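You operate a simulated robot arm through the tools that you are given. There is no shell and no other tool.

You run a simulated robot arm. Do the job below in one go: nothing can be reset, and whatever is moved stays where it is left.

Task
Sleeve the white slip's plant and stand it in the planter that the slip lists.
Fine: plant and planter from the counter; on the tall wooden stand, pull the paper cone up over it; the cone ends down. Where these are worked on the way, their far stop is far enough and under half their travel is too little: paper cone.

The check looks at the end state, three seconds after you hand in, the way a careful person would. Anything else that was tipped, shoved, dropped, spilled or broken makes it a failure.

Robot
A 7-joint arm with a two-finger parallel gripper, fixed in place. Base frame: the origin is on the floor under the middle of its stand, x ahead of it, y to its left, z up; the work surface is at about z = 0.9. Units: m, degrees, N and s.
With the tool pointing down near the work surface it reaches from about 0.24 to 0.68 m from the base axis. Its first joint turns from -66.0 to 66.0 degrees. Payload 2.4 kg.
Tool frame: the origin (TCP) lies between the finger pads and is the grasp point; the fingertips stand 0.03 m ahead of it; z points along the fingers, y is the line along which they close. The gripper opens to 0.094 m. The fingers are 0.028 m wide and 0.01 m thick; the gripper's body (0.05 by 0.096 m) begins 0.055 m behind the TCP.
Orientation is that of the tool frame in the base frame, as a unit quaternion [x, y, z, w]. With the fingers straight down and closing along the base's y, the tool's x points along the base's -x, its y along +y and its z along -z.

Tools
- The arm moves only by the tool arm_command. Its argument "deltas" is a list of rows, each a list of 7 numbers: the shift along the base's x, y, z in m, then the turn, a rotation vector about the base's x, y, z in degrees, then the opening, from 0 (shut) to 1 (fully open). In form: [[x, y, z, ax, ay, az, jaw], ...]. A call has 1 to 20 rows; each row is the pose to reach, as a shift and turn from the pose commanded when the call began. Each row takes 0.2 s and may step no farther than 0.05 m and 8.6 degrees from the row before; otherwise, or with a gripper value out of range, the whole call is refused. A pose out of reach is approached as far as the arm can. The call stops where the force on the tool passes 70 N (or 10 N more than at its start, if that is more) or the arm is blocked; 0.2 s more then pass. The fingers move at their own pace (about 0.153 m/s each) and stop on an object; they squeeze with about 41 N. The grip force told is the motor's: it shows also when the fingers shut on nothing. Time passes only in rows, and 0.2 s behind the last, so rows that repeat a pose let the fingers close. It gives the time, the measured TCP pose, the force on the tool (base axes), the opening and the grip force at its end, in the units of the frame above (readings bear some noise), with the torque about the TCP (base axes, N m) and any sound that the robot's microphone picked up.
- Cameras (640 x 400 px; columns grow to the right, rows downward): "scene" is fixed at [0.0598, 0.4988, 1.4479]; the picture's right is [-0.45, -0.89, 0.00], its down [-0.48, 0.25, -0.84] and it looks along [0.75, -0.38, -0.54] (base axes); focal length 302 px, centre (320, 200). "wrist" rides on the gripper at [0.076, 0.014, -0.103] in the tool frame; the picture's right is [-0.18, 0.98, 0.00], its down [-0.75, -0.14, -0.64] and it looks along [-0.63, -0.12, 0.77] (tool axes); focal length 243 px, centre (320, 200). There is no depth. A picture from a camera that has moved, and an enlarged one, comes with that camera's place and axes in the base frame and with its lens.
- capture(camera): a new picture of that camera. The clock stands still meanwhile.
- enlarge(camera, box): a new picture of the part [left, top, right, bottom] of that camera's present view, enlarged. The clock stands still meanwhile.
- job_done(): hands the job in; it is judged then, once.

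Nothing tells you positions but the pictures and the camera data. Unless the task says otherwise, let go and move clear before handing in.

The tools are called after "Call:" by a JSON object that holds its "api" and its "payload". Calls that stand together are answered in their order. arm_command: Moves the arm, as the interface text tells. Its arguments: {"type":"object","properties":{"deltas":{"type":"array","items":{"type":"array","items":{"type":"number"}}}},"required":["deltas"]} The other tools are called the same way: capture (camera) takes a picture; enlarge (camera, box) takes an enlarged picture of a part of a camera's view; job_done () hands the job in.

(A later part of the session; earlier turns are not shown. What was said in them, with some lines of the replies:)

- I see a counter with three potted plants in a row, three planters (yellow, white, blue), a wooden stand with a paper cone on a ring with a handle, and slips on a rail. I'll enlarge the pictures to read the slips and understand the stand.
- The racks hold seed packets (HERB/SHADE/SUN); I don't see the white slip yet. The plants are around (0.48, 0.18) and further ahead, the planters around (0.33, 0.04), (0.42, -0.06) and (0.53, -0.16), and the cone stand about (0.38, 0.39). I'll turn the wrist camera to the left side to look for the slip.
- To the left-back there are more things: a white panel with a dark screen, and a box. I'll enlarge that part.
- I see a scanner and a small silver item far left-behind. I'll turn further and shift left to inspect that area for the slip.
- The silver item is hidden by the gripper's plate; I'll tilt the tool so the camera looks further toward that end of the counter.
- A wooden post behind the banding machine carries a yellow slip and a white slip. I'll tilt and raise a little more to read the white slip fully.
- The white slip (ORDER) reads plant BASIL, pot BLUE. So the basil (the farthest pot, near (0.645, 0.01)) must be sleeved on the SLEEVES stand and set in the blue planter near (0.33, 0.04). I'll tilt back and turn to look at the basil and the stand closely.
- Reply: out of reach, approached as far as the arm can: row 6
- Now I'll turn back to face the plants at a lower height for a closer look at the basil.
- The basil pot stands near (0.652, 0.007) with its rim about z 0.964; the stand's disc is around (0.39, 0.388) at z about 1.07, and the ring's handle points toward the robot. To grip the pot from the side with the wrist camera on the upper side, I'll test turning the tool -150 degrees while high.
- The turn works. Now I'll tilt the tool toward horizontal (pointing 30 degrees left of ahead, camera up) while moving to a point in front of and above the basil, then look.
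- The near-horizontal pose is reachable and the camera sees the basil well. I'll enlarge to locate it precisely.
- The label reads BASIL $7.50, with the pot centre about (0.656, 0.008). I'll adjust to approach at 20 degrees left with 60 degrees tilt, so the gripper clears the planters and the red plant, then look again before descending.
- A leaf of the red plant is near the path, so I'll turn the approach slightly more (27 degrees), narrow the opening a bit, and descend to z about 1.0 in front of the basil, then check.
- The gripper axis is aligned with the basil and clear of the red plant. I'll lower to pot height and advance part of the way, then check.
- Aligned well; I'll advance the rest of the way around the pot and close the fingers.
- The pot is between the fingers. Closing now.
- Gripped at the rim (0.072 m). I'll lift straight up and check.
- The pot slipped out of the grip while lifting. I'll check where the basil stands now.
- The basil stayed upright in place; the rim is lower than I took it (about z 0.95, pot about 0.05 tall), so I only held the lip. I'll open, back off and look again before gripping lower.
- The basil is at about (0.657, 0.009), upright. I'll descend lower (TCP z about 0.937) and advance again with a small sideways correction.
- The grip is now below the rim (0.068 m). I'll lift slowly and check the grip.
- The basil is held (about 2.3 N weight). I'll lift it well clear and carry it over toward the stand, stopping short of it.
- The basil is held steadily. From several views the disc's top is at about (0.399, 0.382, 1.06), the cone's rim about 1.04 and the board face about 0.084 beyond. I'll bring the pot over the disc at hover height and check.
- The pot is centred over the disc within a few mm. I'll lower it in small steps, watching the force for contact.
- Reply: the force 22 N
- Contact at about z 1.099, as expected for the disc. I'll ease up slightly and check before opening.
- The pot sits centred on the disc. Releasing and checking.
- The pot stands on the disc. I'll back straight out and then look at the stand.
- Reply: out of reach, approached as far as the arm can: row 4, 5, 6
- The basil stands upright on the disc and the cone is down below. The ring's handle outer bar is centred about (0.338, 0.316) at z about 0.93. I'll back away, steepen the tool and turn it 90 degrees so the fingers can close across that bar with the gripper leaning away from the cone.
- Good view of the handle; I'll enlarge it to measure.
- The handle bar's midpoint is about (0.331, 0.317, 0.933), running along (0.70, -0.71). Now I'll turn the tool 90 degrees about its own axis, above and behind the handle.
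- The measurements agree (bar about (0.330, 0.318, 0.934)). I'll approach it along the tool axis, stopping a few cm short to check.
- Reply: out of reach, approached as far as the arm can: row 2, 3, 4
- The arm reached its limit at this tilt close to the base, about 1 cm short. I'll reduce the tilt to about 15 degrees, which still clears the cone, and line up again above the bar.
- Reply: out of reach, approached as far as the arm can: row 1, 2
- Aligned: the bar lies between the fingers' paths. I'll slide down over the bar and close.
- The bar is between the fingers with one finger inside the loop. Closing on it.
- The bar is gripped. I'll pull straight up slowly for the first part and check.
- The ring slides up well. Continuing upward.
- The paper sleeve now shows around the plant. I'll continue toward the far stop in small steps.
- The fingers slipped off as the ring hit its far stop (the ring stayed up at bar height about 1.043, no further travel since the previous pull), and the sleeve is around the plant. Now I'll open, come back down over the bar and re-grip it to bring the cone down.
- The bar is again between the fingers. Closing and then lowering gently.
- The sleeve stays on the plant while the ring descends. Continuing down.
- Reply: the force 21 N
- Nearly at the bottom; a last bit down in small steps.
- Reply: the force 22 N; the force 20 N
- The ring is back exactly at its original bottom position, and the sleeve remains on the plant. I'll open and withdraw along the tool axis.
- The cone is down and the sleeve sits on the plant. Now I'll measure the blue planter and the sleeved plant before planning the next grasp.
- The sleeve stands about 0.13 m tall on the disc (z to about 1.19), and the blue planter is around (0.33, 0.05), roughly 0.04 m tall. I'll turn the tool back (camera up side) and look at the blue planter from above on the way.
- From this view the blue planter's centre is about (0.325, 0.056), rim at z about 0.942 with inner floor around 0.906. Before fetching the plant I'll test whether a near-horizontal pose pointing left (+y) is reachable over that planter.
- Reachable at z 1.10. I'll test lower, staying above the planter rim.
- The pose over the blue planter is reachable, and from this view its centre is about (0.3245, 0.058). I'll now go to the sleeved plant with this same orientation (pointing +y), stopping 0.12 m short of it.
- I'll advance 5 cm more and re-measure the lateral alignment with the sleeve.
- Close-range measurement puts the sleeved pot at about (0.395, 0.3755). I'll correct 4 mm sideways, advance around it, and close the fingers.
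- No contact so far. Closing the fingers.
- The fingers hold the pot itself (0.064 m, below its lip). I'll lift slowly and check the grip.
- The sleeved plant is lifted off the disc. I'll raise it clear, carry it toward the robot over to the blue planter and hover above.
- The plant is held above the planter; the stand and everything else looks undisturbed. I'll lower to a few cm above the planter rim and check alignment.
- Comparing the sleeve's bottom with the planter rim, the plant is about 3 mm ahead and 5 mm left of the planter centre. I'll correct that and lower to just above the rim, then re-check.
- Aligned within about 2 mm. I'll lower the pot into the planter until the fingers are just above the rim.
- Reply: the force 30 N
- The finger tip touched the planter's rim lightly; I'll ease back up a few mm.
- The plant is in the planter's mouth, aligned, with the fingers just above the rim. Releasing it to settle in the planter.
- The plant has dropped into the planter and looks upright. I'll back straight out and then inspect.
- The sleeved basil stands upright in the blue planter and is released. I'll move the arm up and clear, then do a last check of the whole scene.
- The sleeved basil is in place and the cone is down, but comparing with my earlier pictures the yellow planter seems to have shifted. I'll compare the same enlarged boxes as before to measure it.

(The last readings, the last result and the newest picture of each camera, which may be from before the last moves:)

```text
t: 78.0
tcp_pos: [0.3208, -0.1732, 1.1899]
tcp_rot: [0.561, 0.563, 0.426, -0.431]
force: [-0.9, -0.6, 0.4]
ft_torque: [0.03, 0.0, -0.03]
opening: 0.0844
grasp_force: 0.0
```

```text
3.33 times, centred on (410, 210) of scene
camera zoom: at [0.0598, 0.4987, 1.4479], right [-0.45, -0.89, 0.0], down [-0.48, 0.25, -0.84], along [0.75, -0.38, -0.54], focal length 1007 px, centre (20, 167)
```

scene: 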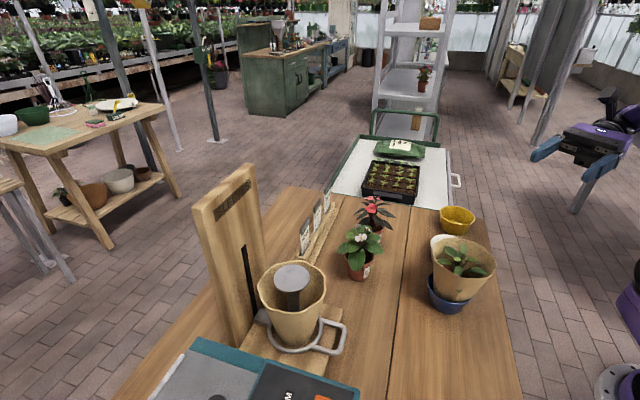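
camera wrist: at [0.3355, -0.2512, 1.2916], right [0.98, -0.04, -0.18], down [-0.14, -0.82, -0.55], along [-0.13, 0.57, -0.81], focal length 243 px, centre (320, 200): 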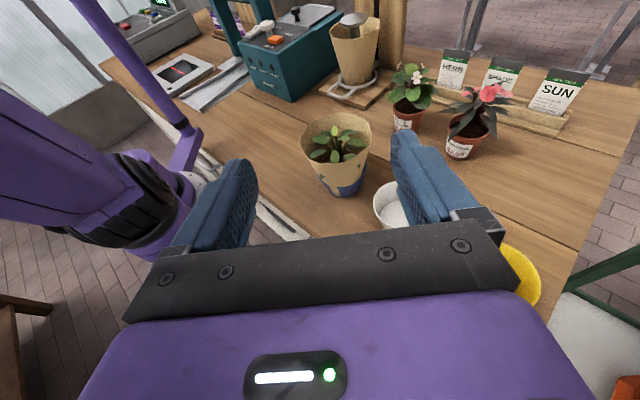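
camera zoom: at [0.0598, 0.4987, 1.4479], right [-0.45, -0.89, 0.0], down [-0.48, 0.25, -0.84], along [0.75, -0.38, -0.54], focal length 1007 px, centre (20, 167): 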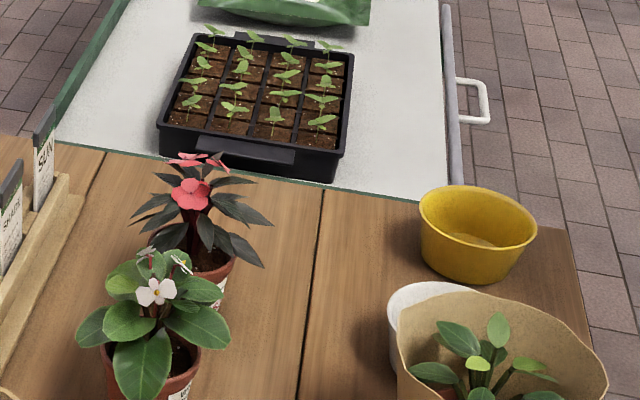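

The yellow planter has been pushed about 2.2 cm (toward -x, -y) since the basil pickup, probably by the wrist; everything else matches. I'll put it back. First I'll turn the tool downward and view the yellow planter from above.

Call:
{"api": "arm_command", "payload": {"deltas": [[0.02, 0.016, 0, -8.33, 0, 0, 0.7], [0.04, 0.032, 0, -16.66, 0, 0, 0.5], [0.06, 0.048, 0, -25, 0, 0, 0.3], [0.08, 0.064, 0, -33.33, 0, 0, 0.3], [0.1, 0.08, 0, -41.66, 0, 0, 0.3], [0.12, 0.096, 0, -50, 0, 0, 0.3], [0.14, 0.112, 0, -58.33, 0, 0, 0.3], [0.16, 0.128, 0.005, -66.66, 0, 0, 0.3], [0.18, 0.143, 0.01, -75, 0, 0, 0.3]]}}

Call:
{"api": "capture", "payload": {"camera": "wrist"}}

Call:
{"api": "capture", "payload": {"camera": "scene"}}

```text
t: 80.0
tcp_pos: [0.5014, -0.0278, 1.1996]
tcp_rot: [0.707, 0.707, -0.007, 0.0]
force: [0.0, -0.3, -0.2]
ft_torque: [-0.03, 0.02, 0.03]
opening: 0.028
grasp_force: 0.1
```

```text
taken
camera wrist: at [0.517, 0.0494, 1.3007], right [0.98, -0.18, -0.01], down [-0.14, -0.75, 0.65], along [-0.13, -0.64, -0.76], focal length 243 px, centre (320, 200)
```

wrist: 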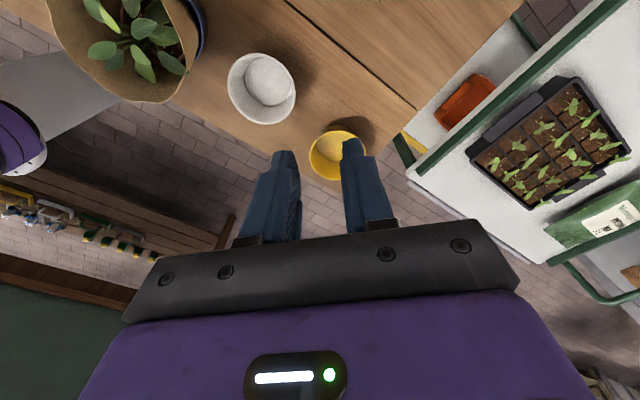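

```text
taken
```

scene: 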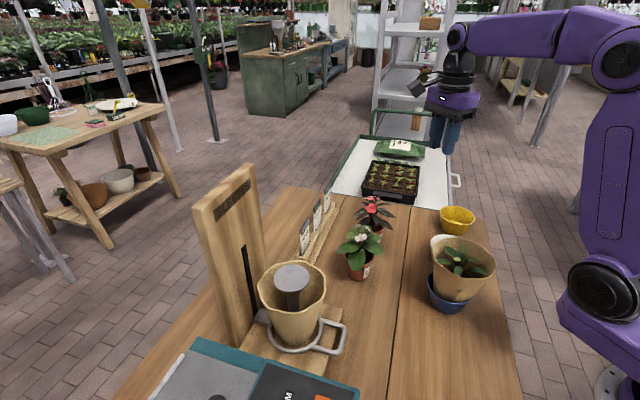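

The yellow planter is now at about (0.503, -0.163). I'll tilt the tool slightly to match the planter wall and come in above its near rim to pinch the wall (one finger inside, one outside).

Call:
{"api": "arm_command", "payload": {"deltas": [[-0.014, -0.03, -0.02, 0, -4, 0, 0.32], [-0.028, -0.06, -0.04, 0, -8, 0, 0.32], [-0.042, -0.09, -0.065, 0, -13, 0, 0.32], [-0.056, -0.115, -0.095, 0, -13, 0, 0.32], [-0.065, -0.13, -0.115, 0, -13, 0, 0.32], [-0.067, -0.135, -0.125, 0, -13, 0, 0.32]]}}

Call:
{"api": "capture", "payload": {"camera": "wrist"}}

Call:
{"api": "enlarge", "payload": {"camera": "scene", "box": [400, 140, 520, 260]}}

```text
t: 81.4
tcp_pos: [0.4348, -0.1653, 1.0745]
tcp_rot: [0.703, 0.703, 0.075, 0.08]
force: [-0.3, -0.9, 0.3]
ft_torque: [0.0, -0.02, 0.0]
opening: 0.0303
grasp_force: 0.0
```

```text
taken
camera wrist: at [0.4268, -0.0872, 1.1775], right [0.96, -0.18, 0.21], down [-0.28, -0.75, 0.6], along [0.05, -0.64, -0.77], focal length 243 px, centre (320, 200)
```

wrist: 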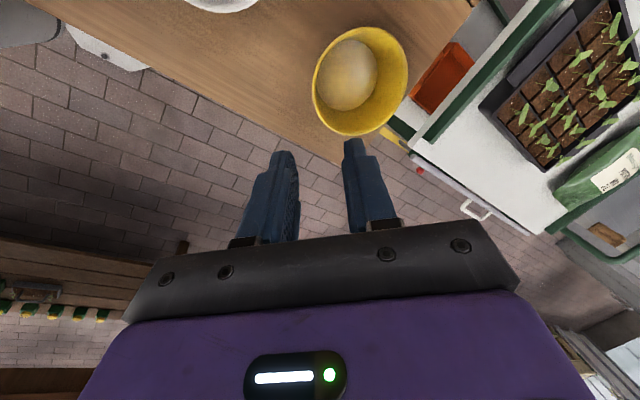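

```text
3.33 times, centred on (460, 200) of scene
camera zoom: at [0.0598, 0.4988, 1.4479], right [-0.45, -0.89, 0.0], down [-0.48, 0.25, -0.84], along [0.75, -0.38, -0.54], focal length 1007 px, centre (-147, 200)
```

zoom: 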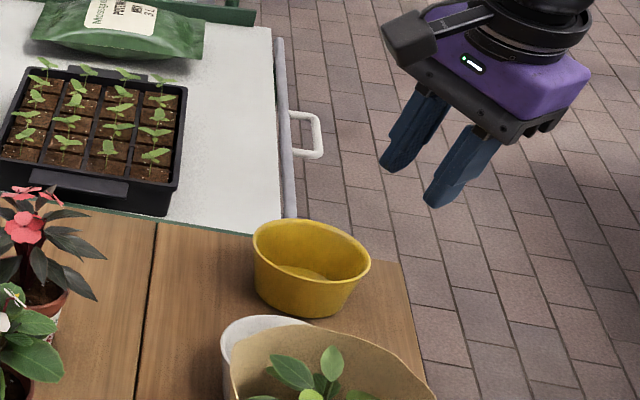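

Call:
{"api": "arm_command", "payload": {"deltas": [[-0.001, 0.007, -0.018, 0, 0, 0, 0.32], [0.0077, 0.007, -0.057, 0, 0, 0, 0.32], [0.0142, 0.007, -0.0864, 0, 0, 0, 0.32]]}}

Call:
{"api": "capture", "payload": {"camera": "wrist"}}

Call:
{"api": "enlarge", "payload": {"camera": "scene", "box": [400, 140, 520, 260]}}

```text
t: 82.2
tcp_pos: [0.4492, -0.1549, 0.9893]
tcp_rot: [0.703, 0.703, 0.074, 0.079]
force: [0.5, 0.2, 0.2]
ft_torque: [0.0, 0.0, -0.03]
opening: 0.0302
grasp_force: 0.1
```

```text
taken
camera wrist: at [0.4417, -0.0782, 1.091], right [0.96, -0.18, 0.21], down [-0.28, -0.75, 0.6], along [0.05, -0.64, -0.77], focal length 243 px, centre (320, 200)
```

wrist: 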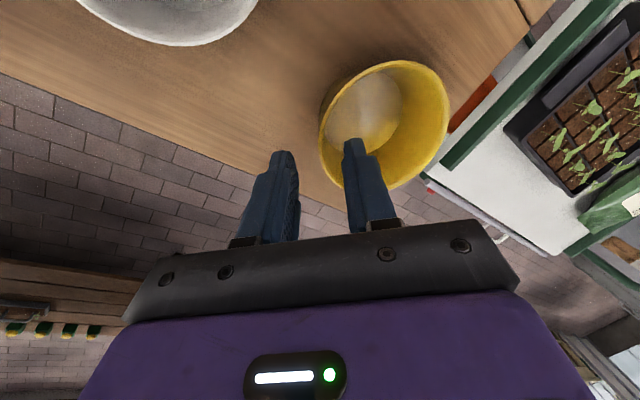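

```text
3.33 times, centred on (460, 200) of scene
camera zoom: at [0.0598, 0.4988, 1.4479], right [-0.45, -0.89, 0.0], down [-0.48, 0.25, -0.84], along [0.75, -0.38, -0.54], focal length 1007 px, centre (-147, 200)
```

zoom: 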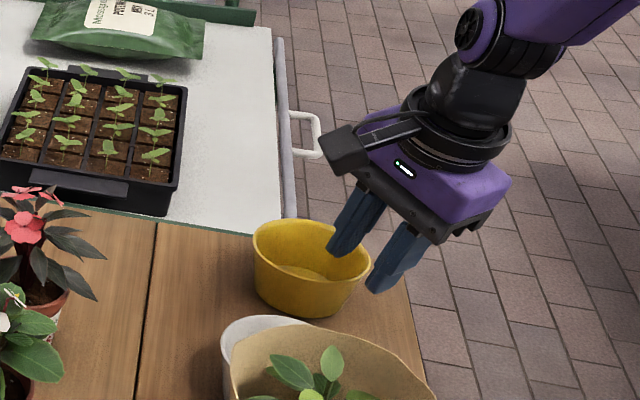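

The near rim lies between the two fingertips. I'll go down the last 3 cm and pinch the wall.

Call:
{"api": "arm_command", "payload": {"deltas": [[0.0034, 0, -0.0152, 0, 0, 0, 0.32], [0.0066, 0, -0.0295, 0, 0, 0, 0.32], [0.0066, 0, -0.0295, 0, 0, 0, 0.15], [0.0066, 0, -0.0295, 0, 0, 0, 0.0], [0.0066, 0, -0.0295, 0, 0, 0, 0.0]]}}

Call:
{"api": "capture", "payload": {"camera": "wrist"}}

Call:
{"api": "enlarge", "payload": {"camera": "scene", "box": [400, 140, 520, 260]}}

```text
t: 83.4
tcp_pos: [0.4568, -0.1549, 0.9595]
tcp_rot: [0.703, 0.703, 0.074, 0.081]
force: [2.8, 0.6, 3.2]
ft_torque: [0.15, -0.26, -0.05]
opening: 0.0058
grasp_force: 39.6
```

```text
taken
camera wrist: at [0.4479, -0.079, 1.0621], right [0.96, -0.18, 0.21], down [-0.28, -0.75, 0.6], along [0.05, -0.64, -0.77], focal length 243 px, centre (320, 200)
```

wrist: 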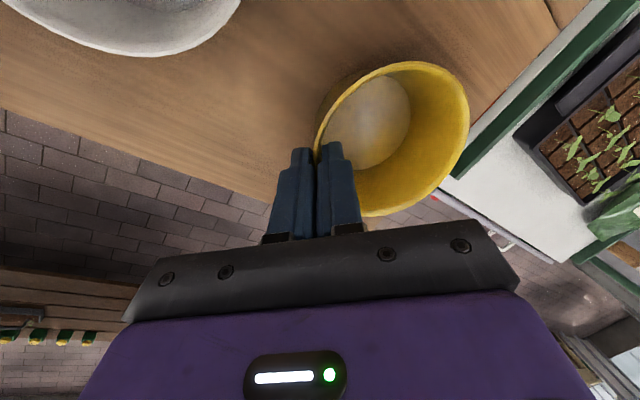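

```text
3.33 times, centred on (460, 200) of scene
camera zoom: at [0.0598, 0.4988, 1.4479], right [-0.45, -0.89, 0.0], down [-0.48, 0.25, -0.84], along [0.75, -0.38, -0.54], focal length 1007 px, centre (-147, 200)
```

zoom: 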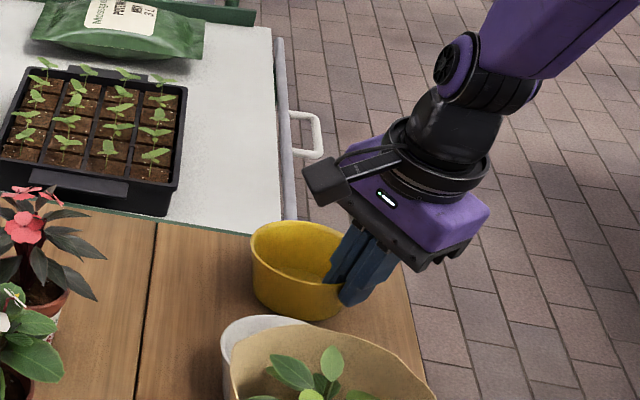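

The wall is pinched. To match its original picture position it needs about +8.5 mm in x and +17 mm in y; I'll slide it gently and compare.

Call:
{"api": "arm_command", "payload": {"deltas": [[0.002, 0.004, 0, 0, 0, 0, 0], [0.004, 0.008, 0, 0, 0, 0, 0], [0.006, 0.012, 0, 0, 0, 0, 0], [0.008, 0.0155, 0, 0, 0, 0, 0]]}}

Call:
{"api": "enlarge", "payload": {"camera": "scene", "box": [400, 140, 520, 260]}}

Call:
{"api": "enlarge", "payload": {"camera": "scene", "box": [345, 165, 415, 245]}}

```text
t: 84.4
tcp_pos: [0.4634, -0.1411, 0.9589]
tcp_rot: [0.703, 0.703, 0.074, 0.079]
force: [-1.6, -2.2, 5.3]
ft_torque: [0.09, -0.18, -0.05]
opening: 0.0058
grasp_force: 41.0
```

```text
3.33 times, centred on (460, 200) of scene
camera zoom: at [0.0597, 0.4987, 1.4479], right [-0.45, -0.89, 0.0], down [-0.48, 0.25, -0.84], along [0.75, -0.38, -0.54], focal length 1007 px, centre (-147, 200)
```

zoom: 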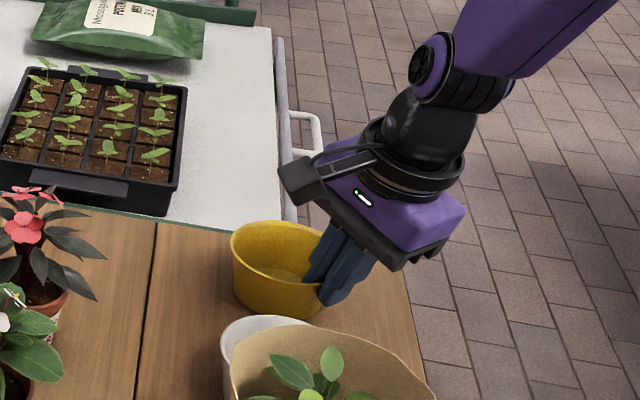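

```text
5.00 times, centred on (380, 205) of scene
camera zoom: at [0.0597, 0.4987, 1.4479], right [-0.45, -0.89, 0.0], down [-0.48, 0.25, -0.84], along [0.75, -0.38, -0.54], focal length 1511 px, centre (20, 175)
```

zoom: 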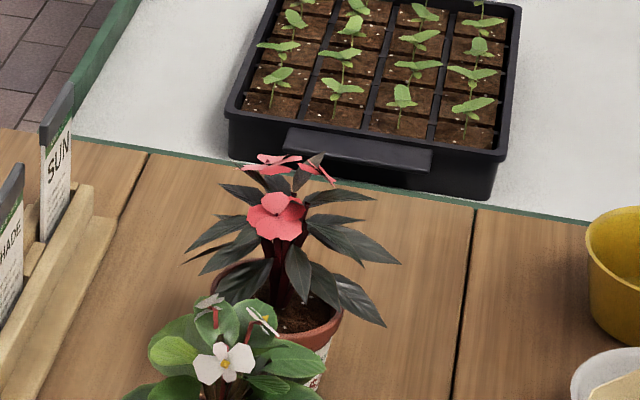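

Very close now (about 1 px left to go). A final small nudge, then release and withdraw.

Call:
{"api": "arm_command", "payload": {"deltas": [[0.0008, 0.0015, 0, 0, 0, 0, 0], [0.0015, 0.003, 0, 0, 0, 0, 0], [0.0015, 0.003, 0, 0, 0, 0, 0]]}}

Call:
{"api": "enlarge", "payload": {"camera": "scene", "box": [345, 165, 415, 245]}}

```text
t: 85.2
tcp_pos: [0.4658, -0.1385, 0.9605]
tcp_rot: [0.704, 0.702, 0.074, 0.079]
force: [0.7, -0.2, -0.1]
ft_torque: [0.03, 0.01, -0.01]
opening: 0.0059
grasp_force: 40.0
```

```text
5.00 times, centred on (380, 205) of scene
camera zoom: at [0.0598, 0.4988, 1.4479], right [-0.45, -0.89, 0.0], down [-0.48, 0.25, -0.84], along [0.75, -0.38, -0.54], focal length 1511 px, centre (20, 175)
```

zoom: 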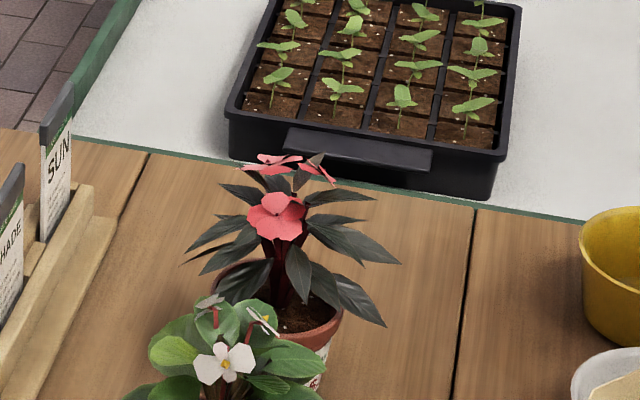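

It matches the original position. Releasing the rim and withdrawing upward.

Call:
{"api": "arm_command", "payload": {"deltas": [[0, 0, 0, 0, 0, 0, 0.15], [0, 0, 0, 0, 0, 0, 0.32], [0, 0, 0, 0, 0, 0, 0.32], [-0.0044, 0, 0.0195, 0, 0, 0, 0.32], [-0.0088, 0, 0.039, 0, 0, 0, 0.32], [-0.0175, 0, 0.078, 0, 0, 0, 0.32], [-0.02, -0.01, 0.12, 0, 0, 0, 0.32], [-0.02, -0.03, 0.16, 0, 0, 0, 0.32], [-0.02, -0.05, 0.2, 0, 0, 0, 0.32], [-0.02, -0.07, 0.23, 0, 0, 0, 0.32]]}}

Call:
{"api": "enlarge", "payload": {"camera": "scene", "box": [345, 165, 415, 245]}}

Call:
{"api": "enlarge", "payload": {"camera": "scene", "box": [340, 150, 480, 270]}}

Call:
{"api": "capture", "payload": {"camera": "scene"}}

```text
t: 87.4
tcp_pos: [0.4479, -0.2076, 1.1904]
tcp_rot: [0.703, 0.703, 0.073, 0.079]
force: [-0.1, -0.8, 0.4]
ft_torque: [-0.02, -0.03, 0.02]
opening: 0.0302
grasp_force: 0.1
```

```text
5.00 times, centred on (380, 205) of scene
camera zoom: at [0.0598, 0.4988, 1.4479], right [-0.45, -0.89, 0.0], down [-0.48, 0.25, -0.84], along [0.75, -0.38, -0.54], focal length 1511 px, centre (20, 175)
```

zoom: 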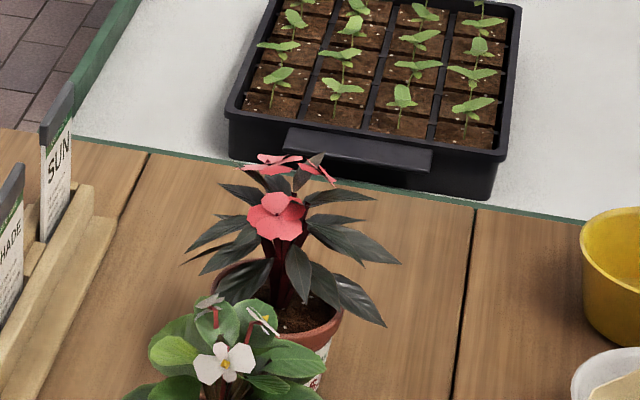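

```text
3.33 times, centred on (410, 210) of scene
camera zoom: at [0.0598, 0.4988, 1.4479], right [-0.45, -0.89, 0.0], down [-0.48, 0.25, -0.84], along [0.75, -0.38, -0.54], focal length 1007 px, centre (20, 167)
```

zoom: 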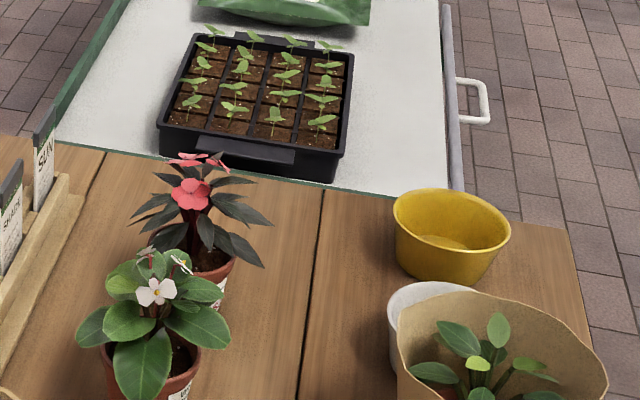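

```text
taken
```

scene: 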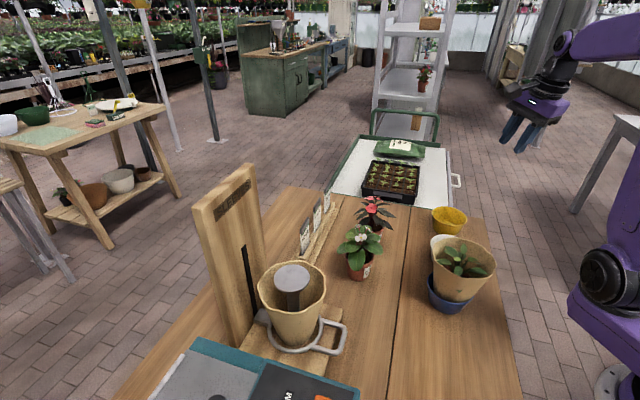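

The yellow planter is back where it was (left edge 581 px in the 5x view, same as at the start). The rest of the scene matches the start: the sleeved basil stands in the blue planter, the cone is down, and the arm is clear. I'm handing in.

Call:
{"api": "job_done", "payload": {}}

```text
The job is handed in.
```

I handed the job in with the sleeved basil standing upright in the blue planter, as the white slip lists (plant BASIL, pot BLUE). I don't have the judged result.

- **Sleeving:** The basil went on the tall stand's disc, and I pulled the paper cone up to its far stop. The sleeve stayed on the plant, and the ring and cone are back down at their starting position.
- **Placing:** The fingers could not go below the planter's rim, so I let go with the pot about 2 cm above the planter floor. It landed upright, a few millimetres off centre, so the paper sleeve visibly pokes through one side of the planter.
- **Basil slip:** My first grip on the basil slipped off as I lifted. The pot stayed upright in place, and I picked it up again lower down.
- **Yellow planter shoved:** While picking up the basil, the arm pushed the yellow planter about 2 cm. I slid it back, and it now matches its starting position in the scene picture.

In the scene picture, the other plants, the white planter and the rest of the counter look unchanged, and the arm is clear.
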